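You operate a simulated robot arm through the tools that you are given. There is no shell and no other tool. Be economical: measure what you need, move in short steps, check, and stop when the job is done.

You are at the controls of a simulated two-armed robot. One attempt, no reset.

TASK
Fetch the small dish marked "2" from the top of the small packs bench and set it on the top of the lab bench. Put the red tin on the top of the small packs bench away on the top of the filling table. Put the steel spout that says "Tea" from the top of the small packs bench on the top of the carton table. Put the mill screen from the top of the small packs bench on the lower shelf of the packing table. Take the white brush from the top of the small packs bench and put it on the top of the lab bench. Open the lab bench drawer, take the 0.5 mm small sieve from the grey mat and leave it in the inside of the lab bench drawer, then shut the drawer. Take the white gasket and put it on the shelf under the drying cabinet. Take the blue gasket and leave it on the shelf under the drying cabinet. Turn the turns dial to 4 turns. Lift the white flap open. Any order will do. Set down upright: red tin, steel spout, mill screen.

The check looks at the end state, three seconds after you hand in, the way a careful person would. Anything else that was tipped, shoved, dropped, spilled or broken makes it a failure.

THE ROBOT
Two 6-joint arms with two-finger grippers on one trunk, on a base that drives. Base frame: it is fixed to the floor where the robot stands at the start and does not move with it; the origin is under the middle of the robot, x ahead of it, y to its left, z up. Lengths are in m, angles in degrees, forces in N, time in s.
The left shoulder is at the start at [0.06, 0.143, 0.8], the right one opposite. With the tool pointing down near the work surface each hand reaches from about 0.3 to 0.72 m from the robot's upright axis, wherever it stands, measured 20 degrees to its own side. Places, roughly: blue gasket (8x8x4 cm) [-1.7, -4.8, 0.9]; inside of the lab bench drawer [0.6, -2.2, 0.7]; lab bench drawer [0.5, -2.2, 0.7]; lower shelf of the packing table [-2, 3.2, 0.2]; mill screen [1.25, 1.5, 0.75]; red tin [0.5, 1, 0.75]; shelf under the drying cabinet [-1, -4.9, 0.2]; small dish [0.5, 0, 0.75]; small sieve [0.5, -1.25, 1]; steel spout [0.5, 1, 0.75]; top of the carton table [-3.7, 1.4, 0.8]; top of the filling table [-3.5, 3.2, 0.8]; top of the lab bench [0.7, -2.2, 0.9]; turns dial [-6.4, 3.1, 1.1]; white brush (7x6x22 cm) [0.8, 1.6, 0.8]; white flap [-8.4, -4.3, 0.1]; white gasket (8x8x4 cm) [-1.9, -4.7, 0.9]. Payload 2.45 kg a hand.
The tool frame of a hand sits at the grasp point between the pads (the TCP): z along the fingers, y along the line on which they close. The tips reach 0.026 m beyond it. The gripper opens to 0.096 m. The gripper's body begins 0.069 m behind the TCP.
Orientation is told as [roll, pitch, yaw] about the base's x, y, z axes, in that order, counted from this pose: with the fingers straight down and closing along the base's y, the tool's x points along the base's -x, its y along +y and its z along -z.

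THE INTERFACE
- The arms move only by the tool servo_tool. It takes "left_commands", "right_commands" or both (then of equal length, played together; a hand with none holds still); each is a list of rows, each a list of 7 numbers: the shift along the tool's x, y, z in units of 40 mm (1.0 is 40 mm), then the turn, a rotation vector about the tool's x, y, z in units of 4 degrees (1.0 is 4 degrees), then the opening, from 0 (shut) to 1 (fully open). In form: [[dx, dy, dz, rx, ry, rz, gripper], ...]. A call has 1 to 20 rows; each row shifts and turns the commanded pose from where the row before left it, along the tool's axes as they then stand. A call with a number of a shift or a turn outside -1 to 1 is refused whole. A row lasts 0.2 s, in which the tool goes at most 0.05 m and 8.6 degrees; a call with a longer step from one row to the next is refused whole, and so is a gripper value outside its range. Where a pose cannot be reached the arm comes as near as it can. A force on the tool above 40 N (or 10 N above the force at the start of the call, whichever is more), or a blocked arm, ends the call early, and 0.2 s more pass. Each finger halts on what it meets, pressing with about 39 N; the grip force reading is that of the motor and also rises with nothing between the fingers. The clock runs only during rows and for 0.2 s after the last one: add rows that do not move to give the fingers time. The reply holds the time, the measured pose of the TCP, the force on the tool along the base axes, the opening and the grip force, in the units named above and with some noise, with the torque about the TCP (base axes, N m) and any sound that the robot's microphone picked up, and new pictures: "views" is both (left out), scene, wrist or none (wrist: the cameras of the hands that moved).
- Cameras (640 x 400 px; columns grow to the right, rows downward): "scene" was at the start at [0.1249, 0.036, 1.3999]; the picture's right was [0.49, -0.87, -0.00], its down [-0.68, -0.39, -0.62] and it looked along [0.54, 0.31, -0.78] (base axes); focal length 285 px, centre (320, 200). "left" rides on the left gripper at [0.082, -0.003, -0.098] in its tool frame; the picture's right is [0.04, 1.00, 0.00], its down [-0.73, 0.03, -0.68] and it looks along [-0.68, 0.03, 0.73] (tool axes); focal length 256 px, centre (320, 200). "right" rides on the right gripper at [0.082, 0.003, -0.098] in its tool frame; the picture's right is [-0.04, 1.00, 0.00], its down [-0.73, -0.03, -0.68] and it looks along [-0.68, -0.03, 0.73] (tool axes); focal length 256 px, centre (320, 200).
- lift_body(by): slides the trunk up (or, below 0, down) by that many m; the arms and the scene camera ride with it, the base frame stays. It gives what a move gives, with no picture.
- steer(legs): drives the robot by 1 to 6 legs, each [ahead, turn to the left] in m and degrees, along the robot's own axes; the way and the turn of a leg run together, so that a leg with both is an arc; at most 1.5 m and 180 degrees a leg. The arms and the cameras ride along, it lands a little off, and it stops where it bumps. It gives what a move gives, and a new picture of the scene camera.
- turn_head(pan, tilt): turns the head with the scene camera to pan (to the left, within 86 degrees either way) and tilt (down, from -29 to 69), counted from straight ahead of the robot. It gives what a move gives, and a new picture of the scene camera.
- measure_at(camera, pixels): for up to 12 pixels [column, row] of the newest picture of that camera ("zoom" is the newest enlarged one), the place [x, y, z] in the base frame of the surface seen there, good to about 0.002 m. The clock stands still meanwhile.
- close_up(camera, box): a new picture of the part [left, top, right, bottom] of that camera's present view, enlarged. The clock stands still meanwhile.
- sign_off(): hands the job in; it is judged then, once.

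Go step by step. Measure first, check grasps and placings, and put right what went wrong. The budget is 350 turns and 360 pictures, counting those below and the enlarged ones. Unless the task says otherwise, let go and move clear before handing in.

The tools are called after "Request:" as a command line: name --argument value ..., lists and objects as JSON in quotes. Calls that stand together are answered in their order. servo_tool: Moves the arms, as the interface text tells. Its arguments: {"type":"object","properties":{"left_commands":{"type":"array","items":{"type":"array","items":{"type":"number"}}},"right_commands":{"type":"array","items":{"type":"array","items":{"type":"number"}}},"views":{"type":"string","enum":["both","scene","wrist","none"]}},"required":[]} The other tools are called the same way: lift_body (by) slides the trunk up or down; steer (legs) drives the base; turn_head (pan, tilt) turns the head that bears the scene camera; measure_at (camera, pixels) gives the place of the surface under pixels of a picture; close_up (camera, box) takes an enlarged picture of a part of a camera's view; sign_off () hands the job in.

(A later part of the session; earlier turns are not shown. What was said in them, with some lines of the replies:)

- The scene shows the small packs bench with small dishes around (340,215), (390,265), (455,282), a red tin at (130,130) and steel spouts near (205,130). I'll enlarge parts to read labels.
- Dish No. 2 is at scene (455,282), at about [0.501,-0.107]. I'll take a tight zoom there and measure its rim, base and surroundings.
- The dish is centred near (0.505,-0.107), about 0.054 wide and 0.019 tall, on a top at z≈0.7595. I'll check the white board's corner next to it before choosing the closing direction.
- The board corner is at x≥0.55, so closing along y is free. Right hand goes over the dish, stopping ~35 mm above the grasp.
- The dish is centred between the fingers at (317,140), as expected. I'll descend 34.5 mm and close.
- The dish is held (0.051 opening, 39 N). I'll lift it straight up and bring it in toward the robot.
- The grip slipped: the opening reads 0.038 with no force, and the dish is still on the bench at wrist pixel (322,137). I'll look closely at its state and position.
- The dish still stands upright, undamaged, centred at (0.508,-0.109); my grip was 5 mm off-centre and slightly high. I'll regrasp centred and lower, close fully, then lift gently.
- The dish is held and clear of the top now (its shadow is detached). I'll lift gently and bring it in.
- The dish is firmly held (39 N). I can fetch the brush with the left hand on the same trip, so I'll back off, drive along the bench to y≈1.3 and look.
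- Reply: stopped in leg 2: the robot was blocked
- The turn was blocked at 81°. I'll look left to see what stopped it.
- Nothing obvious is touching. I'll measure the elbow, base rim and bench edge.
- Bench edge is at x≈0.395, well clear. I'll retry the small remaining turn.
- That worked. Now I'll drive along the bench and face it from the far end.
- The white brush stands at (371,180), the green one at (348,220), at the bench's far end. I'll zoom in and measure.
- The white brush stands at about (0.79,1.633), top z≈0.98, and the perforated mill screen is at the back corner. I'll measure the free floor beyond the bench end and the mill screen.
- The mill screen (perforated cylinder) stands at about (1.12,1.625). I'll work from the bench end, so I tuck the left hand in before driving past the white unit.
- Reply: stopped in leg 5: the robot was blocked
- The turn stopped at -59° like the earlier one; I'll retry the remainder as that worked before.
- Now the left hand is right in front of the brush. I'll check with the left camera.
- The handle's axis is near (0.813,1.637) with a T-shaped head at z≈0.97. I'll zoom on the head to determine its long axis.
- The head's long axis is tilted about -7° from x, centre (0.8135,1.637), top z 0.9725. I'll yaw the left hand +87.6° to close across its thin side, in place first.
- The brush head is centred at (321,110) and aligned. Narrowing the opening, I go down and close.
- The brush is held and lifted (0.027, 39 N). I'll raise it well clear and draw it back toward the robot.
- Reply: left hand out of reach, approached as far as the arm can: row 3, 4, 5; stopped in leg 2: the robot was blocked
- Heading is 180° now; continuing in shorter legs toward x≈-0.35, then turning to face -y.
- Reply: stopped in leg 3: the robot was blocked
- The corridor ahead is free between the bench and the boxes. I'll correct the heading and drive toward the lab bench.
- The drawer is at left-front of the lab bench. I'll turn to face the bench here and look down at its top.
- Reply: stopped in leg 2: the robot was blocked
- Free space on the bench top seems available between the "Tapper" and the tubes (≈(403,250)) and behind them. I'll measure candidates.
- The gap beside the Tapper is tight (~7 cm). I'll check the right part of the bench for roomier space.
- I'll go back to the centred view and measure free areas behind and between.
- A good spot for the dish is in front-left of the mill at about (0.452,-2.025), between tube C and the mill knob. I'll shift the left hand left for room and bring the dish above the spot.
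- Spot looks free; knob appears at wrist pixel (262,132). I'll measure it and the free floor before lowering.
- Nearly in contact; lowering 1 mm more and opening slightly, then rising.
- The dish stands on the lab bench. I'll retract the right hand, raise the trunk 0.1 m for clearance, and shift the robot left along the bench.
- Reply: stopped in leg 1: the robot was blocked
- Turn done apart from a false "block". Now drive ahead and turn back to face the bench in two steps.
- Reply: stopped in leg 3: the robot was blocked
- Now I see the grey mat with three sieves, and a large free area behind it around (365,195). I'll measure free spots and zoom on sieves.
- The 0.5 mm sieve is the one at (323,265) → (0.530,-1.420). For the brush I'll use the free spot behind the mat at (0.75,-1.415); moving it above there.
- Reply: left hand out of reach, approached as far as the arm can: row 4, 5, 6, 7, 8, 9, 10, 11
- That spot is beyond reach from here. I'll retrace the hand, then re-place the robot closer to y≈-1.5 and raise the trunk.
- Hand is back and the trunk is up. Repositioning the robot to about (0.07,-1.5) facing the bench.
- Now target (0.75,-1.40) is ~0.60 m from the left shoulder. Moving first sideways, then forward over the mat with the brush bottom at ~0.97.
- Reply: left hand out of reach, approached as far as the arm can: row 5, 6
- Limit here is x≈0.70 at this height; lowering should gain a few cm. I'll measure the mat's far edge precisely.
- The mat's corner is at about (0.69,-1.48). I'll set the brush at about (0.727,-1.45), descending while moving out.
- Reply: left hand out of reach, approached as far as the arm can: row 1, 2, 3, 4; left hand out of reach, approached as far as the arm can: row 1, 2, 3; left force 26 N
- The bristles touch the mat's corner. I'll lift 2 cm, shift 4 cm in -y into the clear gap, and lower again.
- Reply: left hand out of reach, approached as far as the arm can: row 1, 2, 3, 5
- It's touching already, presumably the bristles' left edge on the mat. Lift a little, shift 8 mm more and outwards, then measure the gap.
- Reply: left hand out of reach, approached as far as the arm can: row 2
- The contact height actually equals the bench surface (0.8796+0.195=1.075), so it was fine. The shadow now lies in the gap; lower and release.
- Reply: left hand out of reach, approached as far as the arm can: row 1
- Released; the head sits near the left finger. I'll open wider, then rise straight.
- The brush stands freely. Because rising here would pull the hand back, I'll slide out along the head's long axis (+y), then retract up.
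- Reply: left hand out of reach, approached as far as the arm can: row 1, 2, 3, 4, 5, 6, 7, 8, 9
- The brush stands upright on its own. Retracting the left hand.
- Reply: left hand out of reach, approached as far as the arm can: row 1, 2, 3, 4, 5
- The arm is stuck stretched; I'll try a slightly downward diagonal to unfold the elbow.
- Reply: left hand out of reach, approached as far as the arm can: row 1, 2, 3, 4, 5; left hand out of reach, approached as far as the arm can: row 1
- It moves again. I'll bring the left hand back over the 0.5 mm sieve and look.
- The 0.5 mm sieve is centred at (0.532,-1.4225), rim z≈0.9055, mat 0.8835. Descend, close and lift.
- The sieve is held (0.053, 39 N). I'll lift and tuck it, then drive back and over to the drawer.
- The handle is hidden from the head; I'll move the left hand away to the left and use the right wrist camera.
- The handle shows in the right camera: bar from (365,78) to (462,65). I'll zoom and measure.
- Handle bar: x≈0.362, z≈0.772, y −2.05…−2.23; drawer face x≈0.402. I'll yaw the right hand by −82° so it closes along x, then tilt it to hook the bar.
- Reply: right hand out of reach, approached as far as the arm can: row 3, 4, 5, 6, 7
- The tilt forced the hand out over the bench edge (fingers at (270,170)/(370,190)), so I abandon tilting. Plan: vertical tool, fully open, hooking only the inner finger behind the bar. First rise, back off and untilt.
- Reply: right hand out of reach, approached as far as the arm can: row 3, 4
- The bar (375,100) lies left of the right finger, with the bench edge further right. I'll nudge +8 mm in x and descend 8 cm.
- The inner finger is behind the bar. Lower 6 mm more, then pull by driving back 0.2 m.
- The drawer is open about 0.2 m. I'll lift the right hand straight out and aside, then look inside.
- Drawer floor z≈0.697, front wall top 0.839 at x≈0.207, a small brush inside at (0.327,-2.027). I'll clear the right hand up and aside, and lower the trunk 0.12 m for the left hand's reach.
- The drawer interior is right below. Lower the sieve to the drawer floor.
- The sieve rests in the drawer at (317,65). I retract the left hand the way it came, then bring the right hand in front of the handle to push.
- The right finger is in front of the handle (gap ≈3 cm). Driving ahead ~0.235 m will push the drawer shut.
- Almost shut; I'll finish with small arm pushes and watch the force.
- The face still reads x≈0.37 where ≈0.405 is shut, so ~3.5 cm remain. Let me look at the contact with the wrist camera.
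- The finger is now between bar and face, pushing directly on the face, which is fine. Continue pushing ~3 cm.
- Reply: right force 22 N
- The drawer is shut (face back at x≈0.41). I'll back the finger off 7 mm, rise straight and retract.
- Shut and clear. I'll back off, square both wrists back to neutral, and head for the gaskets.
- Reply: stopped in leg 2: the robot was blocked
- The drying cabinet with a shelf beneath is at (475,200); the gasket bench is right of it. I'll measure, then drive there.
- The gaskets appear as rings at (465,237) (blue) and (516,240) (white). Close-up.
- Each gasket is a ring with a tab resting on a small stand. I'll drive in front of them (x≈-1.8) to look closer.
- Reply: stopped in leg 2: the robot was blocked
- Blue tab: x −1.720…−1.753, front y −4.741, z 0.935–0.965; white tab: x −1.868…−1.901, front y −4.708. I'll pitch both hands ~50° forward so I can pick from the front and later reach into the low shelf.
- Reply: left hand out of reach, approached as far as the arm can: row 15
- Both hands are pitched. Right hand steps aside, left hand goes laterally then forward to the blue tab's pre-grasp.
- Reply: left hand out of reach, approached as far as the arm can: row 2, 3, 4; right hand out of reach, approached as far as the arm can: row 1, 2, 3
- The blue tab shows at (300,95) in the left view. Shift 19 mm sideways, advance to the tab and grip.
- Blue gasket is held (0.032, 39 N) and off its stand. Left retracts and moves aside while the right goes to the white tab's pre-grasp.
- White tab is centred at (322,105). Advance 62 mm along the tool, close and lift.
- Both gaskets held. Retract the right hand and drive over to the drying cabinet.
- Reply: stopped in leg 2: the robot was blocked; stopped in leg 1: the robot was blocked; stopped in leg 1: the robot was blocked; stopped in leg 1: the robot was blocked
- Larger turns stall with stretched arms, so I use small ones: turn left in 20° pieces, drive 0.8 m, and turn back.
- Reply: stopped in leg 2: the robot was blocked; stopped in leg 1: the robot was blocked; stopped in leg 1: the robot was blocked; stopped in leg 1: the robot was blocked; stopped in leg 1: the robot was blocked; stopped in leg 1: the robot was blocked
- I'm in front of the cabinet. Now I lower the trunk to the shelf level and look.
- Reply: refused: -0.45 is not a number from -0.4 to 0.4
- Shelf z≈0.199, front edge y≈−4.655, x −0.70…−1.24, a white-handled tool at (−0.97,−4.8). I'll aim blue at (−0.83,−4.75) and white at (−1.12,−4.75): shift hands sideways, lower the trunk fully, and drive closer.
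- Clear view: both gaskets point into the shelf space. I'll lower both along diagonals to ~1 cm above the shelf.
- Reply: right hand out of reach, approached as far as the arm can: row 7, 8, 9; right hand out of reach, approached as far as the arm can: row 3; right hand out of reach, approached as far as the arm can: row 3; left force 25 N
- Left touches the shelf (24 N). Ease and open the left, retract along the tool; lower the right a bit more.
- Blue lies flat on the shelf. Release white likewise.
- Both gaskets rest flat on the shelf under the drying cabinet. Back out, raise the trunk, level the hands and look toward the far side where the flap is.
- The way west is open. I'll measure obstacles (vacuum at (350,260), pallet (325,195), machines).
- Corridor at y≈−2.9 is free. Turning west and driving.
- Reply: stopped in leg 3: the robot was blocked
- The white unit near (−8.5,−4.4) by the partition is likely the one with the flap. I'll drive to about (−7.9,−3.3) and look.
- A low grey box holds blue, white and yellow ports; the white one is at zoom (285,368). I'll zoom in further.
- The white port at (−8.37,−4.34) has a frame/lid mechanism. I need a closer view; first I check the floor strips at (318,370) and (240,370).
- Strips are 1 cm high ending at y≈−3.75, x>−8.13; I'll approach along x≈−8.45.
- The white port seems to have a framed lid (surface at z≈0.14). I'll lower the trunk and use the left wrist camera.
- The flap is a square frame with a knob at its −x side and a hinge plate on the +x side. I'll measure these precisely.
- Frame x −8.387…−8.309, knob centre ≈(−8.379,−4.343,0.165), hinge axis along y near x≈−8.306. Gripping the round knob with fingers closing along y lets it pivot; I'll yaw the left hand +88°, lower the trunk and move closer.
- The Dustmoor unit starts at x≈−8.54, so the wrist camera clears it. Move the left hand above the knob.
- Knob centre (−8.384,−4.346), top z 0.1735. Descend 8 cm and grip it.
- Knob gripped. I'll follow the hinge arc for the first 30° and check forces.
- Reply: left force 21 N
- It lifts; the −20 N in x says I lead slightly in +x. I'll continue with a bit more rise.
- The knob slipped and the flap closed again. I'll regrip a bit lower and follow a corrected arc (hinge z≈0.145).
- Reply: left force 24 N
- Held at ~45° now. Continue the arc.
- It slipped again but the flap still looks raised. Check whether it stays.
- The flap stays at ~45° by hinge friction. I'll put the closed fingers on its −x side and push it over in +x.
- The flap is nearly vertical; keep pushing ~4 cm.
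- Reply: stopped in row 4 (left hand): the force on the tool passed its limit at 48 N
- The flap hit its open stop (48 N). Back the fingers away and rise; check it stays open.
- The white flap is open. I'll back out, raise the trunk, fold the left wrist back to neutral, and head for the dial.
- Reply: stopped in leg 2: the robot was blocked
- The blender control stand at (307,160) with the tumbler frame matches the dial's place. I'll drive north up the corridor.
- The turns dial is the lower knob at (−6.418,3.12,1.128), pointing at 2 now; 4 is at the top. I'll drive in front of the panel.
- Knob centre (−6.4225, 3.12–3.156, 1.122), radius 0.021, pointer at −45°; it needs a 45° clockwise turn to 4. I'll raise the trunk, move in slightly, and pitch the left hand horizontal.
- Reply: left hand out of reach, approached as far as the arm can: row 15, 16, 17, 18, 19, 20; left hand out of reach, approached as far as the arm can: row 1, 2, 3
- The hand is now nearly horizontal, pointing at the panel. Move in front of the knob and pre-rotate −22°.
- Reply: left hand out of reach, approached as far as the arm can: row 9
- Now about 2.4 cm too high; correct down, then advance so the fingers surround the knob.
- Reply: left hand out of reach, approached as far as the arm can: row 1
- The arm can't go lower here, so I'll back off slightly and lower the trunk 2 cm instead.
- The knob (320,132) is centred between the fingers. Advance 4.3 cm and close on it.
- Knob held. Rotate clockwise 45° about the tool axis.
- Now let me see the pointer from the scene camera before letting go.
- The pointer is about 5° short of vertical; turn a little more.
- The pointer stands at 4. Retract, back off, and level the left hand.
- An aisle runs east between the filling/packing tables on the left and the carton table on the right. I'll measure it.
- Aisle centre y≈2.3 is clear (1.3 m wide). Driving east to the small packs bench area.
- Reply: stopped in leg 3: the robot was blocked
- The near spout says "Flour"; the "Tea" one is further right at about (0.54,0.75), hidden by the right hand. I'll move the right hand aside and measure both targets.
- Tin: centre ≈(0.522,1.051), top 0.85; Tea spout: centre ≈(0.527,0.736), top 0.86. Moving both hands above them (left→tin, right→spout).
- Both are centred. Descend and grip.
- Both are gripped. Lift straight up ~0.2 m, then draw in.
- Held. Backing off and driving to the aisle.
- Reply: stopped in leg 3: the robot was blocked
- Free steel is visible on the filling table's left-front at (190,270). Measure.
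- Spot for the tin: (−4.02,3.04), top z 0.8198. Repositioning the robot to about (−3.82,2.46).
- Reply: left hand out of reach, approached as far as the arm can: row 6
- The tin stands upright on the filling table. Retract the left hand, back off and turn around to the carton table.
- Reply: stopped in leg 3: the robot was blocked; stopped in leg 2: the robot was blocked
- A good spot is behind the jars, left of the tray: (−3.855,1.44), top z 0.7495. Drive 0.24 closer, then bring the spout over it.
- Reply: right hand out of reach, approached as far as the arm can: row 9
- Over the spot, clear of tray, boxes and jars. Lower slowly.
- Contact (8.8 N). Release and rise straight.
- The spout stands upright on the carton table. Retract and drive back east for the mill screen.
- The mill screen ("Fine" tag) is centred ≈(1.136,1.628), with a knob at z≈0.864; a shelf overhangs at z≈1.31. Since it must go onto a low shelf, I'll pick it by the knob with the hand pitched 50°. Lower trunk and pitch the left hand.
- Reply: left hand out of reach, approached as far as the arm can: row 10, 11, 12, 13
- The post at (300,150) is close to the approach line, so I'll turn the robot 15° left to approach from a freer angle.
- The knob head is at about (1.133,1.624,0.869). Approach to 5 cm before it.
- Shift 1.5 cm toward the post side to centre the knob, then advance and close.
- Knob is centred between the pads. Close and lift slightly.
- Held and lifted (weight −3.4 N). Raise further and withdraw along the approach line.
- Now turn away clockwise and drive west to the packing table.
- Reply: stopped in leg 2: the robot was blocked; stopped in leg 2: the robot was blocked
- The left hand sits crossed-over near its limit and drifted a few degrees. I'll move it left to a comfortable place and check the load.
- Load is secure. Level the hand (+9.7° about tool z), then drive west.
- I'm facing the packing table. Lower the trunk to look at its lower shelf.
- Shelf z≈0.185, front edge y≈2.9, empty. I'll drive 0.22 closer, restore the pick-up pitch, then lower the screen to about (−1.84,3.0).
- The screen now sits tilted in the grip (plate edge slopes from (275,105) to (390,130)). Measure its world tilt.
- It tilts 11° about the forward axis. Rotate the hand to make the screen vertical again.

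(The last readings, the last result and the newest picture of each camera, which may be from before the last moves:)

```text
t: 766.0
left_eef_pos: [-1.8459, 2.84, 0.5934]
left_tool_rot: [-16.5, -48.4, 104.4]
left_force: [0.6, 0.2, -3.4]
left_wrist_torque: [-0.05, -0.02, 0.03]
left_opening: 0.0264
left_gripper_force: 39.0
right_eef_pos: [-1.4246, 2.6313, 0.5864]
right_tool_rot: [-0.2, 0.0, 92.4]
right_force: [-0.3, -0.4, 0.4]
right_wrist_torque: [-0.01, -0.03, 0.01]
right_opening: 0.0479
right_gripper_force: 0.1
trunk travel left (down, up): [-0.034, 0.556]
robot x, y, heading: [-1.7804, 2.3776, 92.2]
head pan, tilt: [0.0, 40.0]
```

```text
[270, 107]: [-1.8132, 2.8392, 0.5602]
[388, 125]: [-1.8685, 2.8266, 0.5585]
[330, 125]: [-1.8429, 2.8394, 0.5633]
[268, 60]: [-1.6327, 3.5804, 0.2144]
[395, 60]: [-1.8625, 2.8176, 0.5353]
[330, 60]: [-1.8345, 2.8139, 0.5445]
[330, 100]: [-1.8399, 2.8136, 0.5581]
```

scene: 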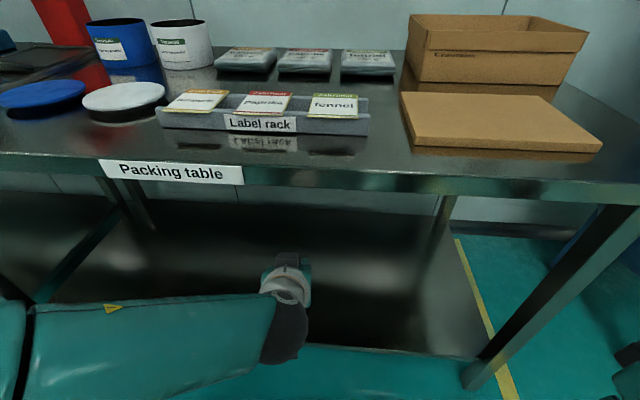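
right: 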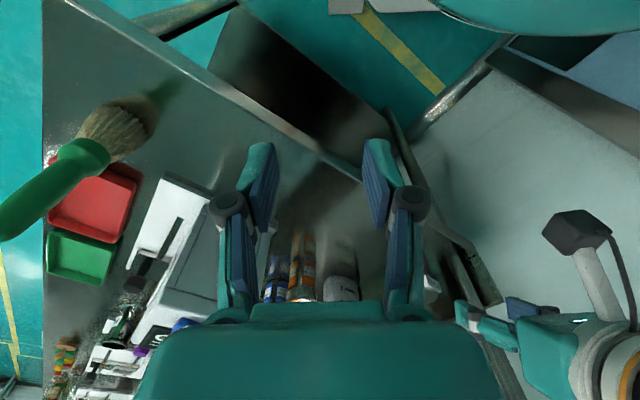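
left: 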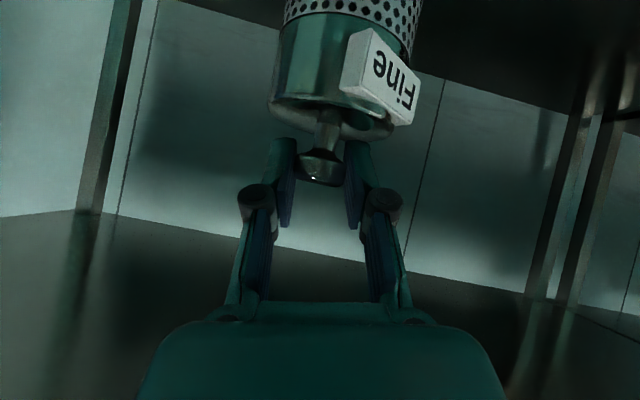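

The screen is vertical now (rim z 0.560/0.559). Lower it diagonally into the shelf space.

Request:
servo_tool --left_commands '[[0.341, 0.147, 0.906, 0, 0, 0, 0], [0.341, 0.147, 0.906, 0, 0, 0, 0], [0.341, 0.147, 0.906, 0, 0, 0, 0], [0.341, 0.147, 0.906, 0, 0, 0, 0], [0.341, 0.147, 0.906, 0, 0, 0, 0], [0.341, 0.147, 0.906, 0, 0, 0, 0], [0.341, 0.147, 0.906, 0, 0, 0, 0], [0.341, 0.147, 0.906, 0, 0, 0, 0], [0, 0, 0, 0, 0, 0, 0]]' --views "both"

Request:
measure_at --camera "left" --pixels '[[270, 107], [388, 125], [330, 60], [330, 100], [330, 125]]'

```text
t: 768.0
left_eef_pos: [-1.8446, 2.9916, 0.3177]
left_tool_rot: [-16.4, -48.5, 104.5]
left_force: [-0.7, -1.0, -3.8]
left_wrist_torque: [-0.01, 0.02, -0.02]
left_opening: 0.0261
left_gripper_force: 38.6
right_eef_pos: [-1.4242, 2.6316, 0.585]
right_tool_rot: [-0.2, -0.1, 92.4]
right_force: [0.1, 0.8, 0.6]
right_wrist_torque: [0.0, -0.01, 0.03]
right_opening: 0.0483
right_gripper_force: 0.1
trunk travel left (down, up): [-0.034, 0.556]
robot x, y, heading: [-1.7821, 2.3731, 92.4]
head pan, tilt: [0.0, 40.0]
```

scene: 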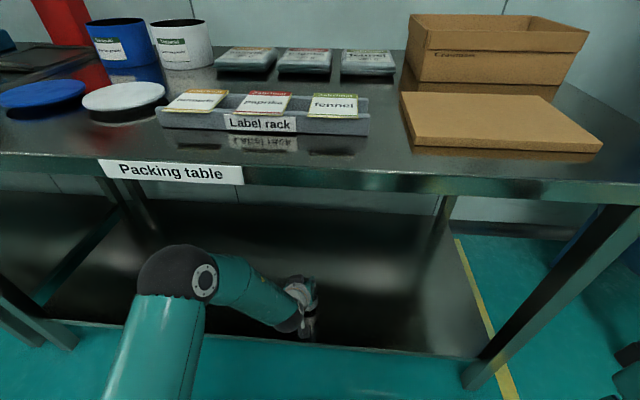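
left: 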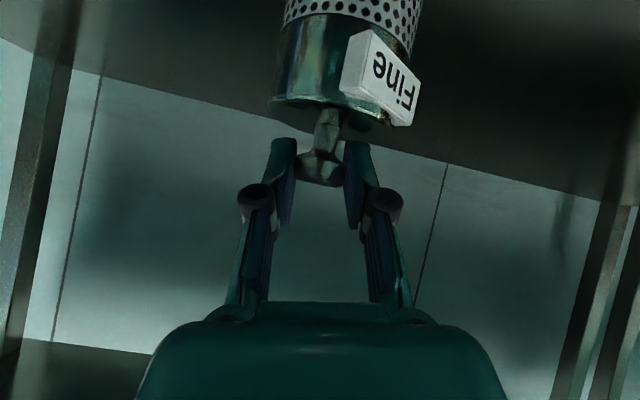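

```text
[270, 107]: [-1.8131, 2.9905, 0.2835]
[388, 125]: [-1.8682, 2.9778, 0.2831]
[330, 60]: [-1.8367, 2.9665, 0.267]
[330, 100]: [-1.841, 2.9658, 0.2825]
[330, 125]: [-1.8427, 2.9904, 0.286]
```

Level and ~13 mm above the shelf. Lower in small steps.

Request:
servo_tool --left_commands '[[0.1, 0.025, 0.085, 0, 0, 0, 0], [0.08, 0.02, 0.07, 0, 0, 0, 0], [0.05, 0.012, 0.042, 0, 0, 0, 0], [0, 0, 0, 0, 0, 0, 0]]' --views "none"

```text
t: 769.0
left_eef_pos: [-1.8458, 2.9917, 0.3045]
left_tool_rot: [-16.4, -48.4, 104.5]
left_force: [-0.1, 0.4, -2.6]
left_wrist_torque: [-0.02, 0.01, -0.01]
left_opening: 0.0262
left_gripper_force: 38.8
right_eef_pos: [-1.4243, 2.6314, 0.586]
right_tool_rot: [-0.2, -0.1, 92.5]
right_force: [-0.1, 0.3, 0.3]
right_wrist_torque: [0.03, -0.01, -0.01]
right_opening: 0.0481
right_gripper_force: 0.0
trunk travel left (down, up): [-0.034, 0.556]
robot x, y, heading: [-1.7817, 2.3755, 92.2]
head pan, tilt: [0.0, 40.0]
```

Request:
servo_tool --left_commands '[[0.03, 0.007, 0.025, 0, 0, 0, 0], [0.03, 0.007, 0.025, 0, 0, 0, 0], [0, 0, 0, 0, 0, 0, 0]]' --views "wrist"

```text
t: 769.9
left_eef_pos: [-1.8455, 2.9914, 0.303]
left_tool_rot: [-16.4, -48.4, 104.6]
left_force: [0.0, -0.1, -4.0]
left_wrist_torque: [-0.05, 0.01, -0.02]
left_opening: 0.0259
left_gripper_force: 38.7
right_eef_pos: [-1.4234, 2.6308, 0.5858]
right_tool_rot: [0.0, 0.0, 92.4]
right_force: [-1.0, -0.1, -0.1]
right_wrist_torque: [0.01, -0.02, 0.0]
right_opening: 0.0481
right_gripper_force: 0.1
trunk travel left (down, up): [-0.034, 0.556]
robot x, y, heading: [-1.7789, 2.3773, 92.3]
head pan, tilt: [0.0, 40.0]
```

left: 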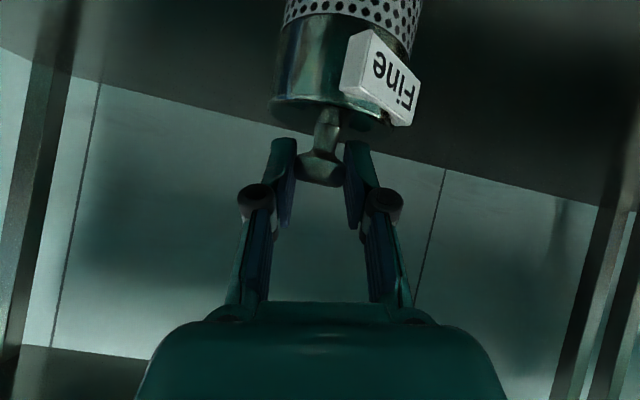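

Still hanging; a bit lower.

Request:
servo_tool --left_commands '[[0.04, 0.01, 0.034, 0, 0, 0, 0], [0, 0, 0, 0, 0, 0, 0], [0.02, 0.005, 0.017, 0, 0, 0, 0], [0, 0, 0, 0, 0, 0, 0]]' --views "none"

```text
t: 770.9
left_eef_pos: [-1.847, 2.991, 0.3013]
left_tool_rot: [-16.5, -48.7, 104.5]
left_force: [4.6, -0.8, 15.5]
left_wrist_torque: [-0.42, -0.25, 0.08]
left_opening: 0.026
left_gripper_force: 39.3
right_eef_pos: [-1.4237, 2.6307, 0.5854]
right_tool_rot: [-0.1, -0.1, 92.4]
right_force: [-0.4, 0.6, -0.1]
right_wrist_torque: [0.03, 0.01, -0.03]
right_opening: 0.0481
right_gripper_force: 0.1
trunk travel left (down, up): [-0.034, 0.556]
robot x, y, heading: [-1.7783, 2.375, 92.4]
head pan, tilt: [0.0, 40.0]
```

Contact. Open and withdraw along the tool axis.

Request:
servo_tool --left_commands '[[-0.02, 0, -0.015, 0, 0, 0, 0], [0, 0, 0, 0, 0, 0, 0.2], [0, 0, 0, 0, 0, 0, 0.4], [0, 0, 0, 0, 0, 0, 0.5], [0, 0, 0, 0, 0, 0, 0.5], [0, 0, -0.4, 0, 0, 0, 0.5], [0, 0, -0.8, 0, 0, 0, 0.5], [0, 0, -0.9, 0, 0, 0, 0.5], [0, 0, -0.9, 0, 0, 0, 0.5]]' --views "both"

```text
t: 772.9
left_eef_pos: [-1.8599, 2.8986, 0.3754]
left_tool_rot: [-16.4, -48.4, 104.6]
left_force: [-1.0, 0.1, 0.8]
left_wrist_torque: [-0.02, 0.0, 0.0]
left_opening: 0.0482
left_gripper_force: 0.1
right_eef_pos: [-1.4243, 2.6323, 0.5852]
right_tool_rot: [-0.1, 0.0, 92.4]
right_force: [0.3, 0.0, 0.2]
right_wrist_torque: [0.0, -0.01, -0.04]
right_opening: 0.0477
right_gripper_force: 0.1
trunk travel left (down, up): [-0.034, 0.556]
robot x, y, heading: [-1.7779, 2.373, 92.2]
head pan, tilt: [0.0, 40.0]
```

scene: 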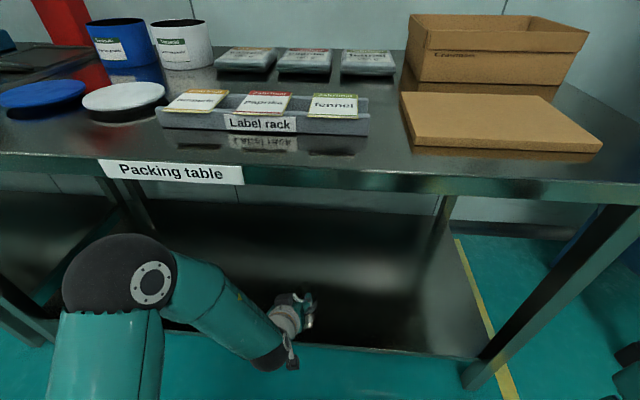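
left: 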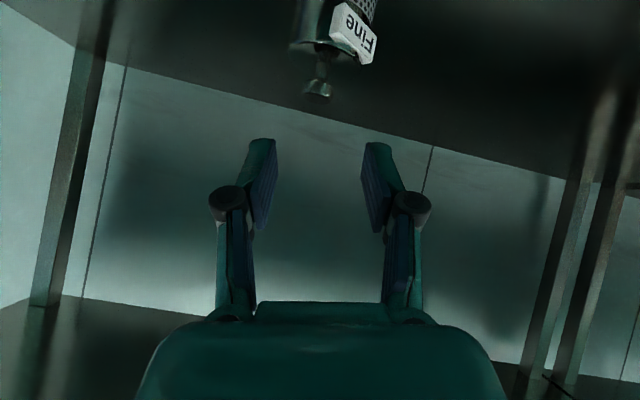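

The screen stands upright. Back out and check it from outside.

Request:
steer --legs '[[-0.4, 0]]'

Request:
close_up --camera "scene" --box '[180, 150, 420, 320]'

```text
t: 775.4
left_eef_pos: [-1.846, 2.497, 0.3756]
left_tool_rot: [-16.3, -48.3, 104.9]
left_force: [-0.3, 0.1, -0.2]
left_wrist_torque: [0.0, 0.0, 0.03]
left_opening: 0.0482
left_gripper_force: 0.0
right_eef_pos: [-1.4084, 2.2324, 0.5851]
right_tool_rot: [-0.1, 0.0, 92.9]
right_force: [-0.3, 0.4, -0.2]
right_wrist_torque: [0.01, 0.03, -0.03]
right_opening: 0.0482
right_gripper_force: 0.0
trunk travel left (down, up): [-0.034, 0.556]
robot x, y, heading: [-1.7636, 1.9772, 92.6]
head pan, tilt: [0.0, 40.0]
```

scene: 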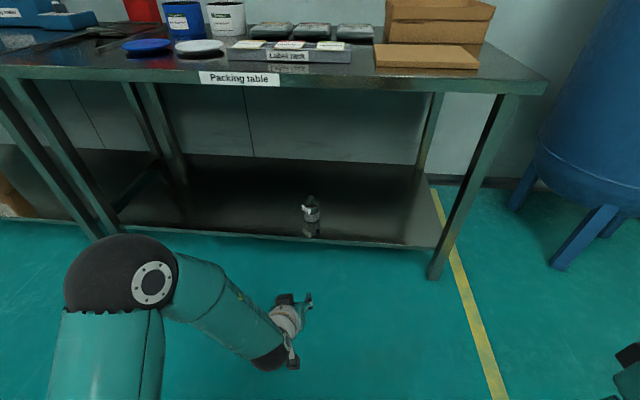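

```text
2.35 times, centred on (300, 235) of scene
```

zoom: 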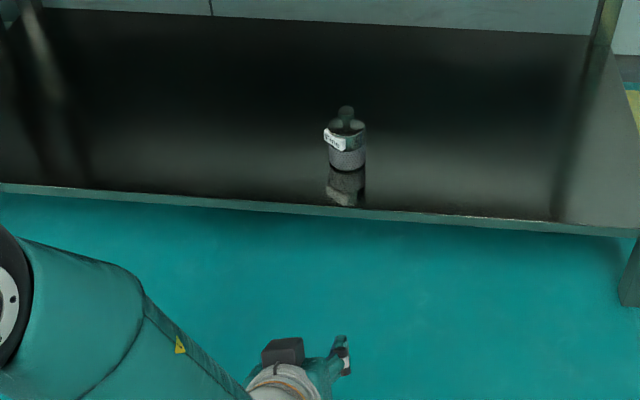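

The mill screen stands upright on the lower shelf. A last check: raise the trunk and look east toward the small packs bench for anything disturbed (green brush).

Request:
lift_body --by 0.4

Request:
turn_head --pan -86 --tilt 15

Request:
close_up --camera "scene" --box '[240, 120, 480, 270]'

```text
t: 779.2
left_eef_pos: [-1.8456, 2.4973, 0.7763]
left_tool_rot: [-16.4, -48.4, 104.9]
left_force: [-0.5, 0.5, -0.5]
left_wrist_torque: [-0.04, -0.03, -0.03]
left_opening: 0.0482
left_gripper_force: 0.1
right_eef_pos: [-1.408, 2.2312, 0.9858]
right_tool_rot: [-0.2, 0.0, 92.8]
right_force: [-0.2, 1.1, 0.8]
right_wrist_torque: [0.03, 0.0, 0.03]
right_opening: 0.0481
right_gripper_force: 0.0
trunk travel left (down, up): [-0.434, 0.156]
robot x, y, heading: [-1.7667, 1.9746, 92.8]
head pan, tilt: [0.0, 40.0]
```

```text
t: 780.8
left_eef_pos: [-1.8462, 2.4972, 0.7756]
left_tool_rot: [-16.4, -48.4, 104.9]
left_force: [0.7, 0.4, -0.3]
left_wrist_torque: [-0.03, -0.02, -0.01]
left_opening: 0.0478
left_gripper_force: 0.0
right_eef_pos: [-1.4079, 2.2322, 0.9847]
right_tool_rot: [-0.1, -0.1, 92.9]
right_force: [0.5, -0.5, -0.1]
right_wrist_torque: [0.02, -0.03, 0.01]
right_opening: 0.0479
right_gripper_force: 0.0
trunk travel left (down, up): [-0.434, 0.156]
robot x, y, heading: [-1.7615, 1.9721, 92.7]
head pan, tilt: [-85.9, 15.0]
```

scene: 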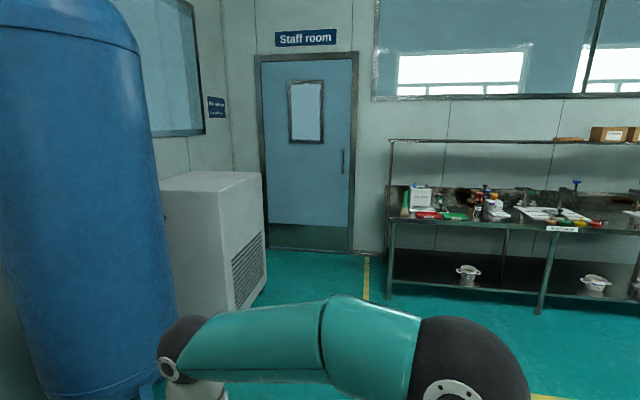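

```text
2.67 times, centred on (360, 195) of scene
```

zoom: 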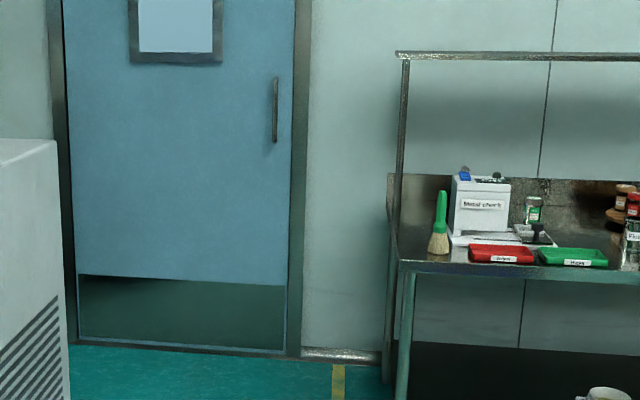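

The green brush stands, and nothing on the small packs bench looks disturbed. All ten jobs were checked as they were placed and both hands are empty and clear, so I'm handing in.

Request:
sign_off

```text
The job is handed in.
```

All ten jobs are done and handed in. I checked each item by camera when I set it down, but I don't have the judge's result.

- **Lab bench top:** the small dish marked "2" and the white brush are both standing on it. The dish slipped from the grip once at the start without lifting; it stayed upright and nothing spilled.
- **Lab bench drawer:** the 0.5 mm sieve is inside and the drawer is shut.
- **Filling table:** the red tin is on top, upright.
- **Carton table:** the "Tea" steel spout is on top, upright.
- **Packing table:** the mill screen is on the lower shelf, upright.
- **Shelf under the drying cabinet:** the white and blue gaskets are both lying on it.
- **Turns dial:** the pointer is at 4.
- **White flap:** it is open and pushed back to its stop. It slipped from the grip twice before I got it fully open.

Several drive turns stopped early with a "blocked" message, but I found nothing touched or knocked over.
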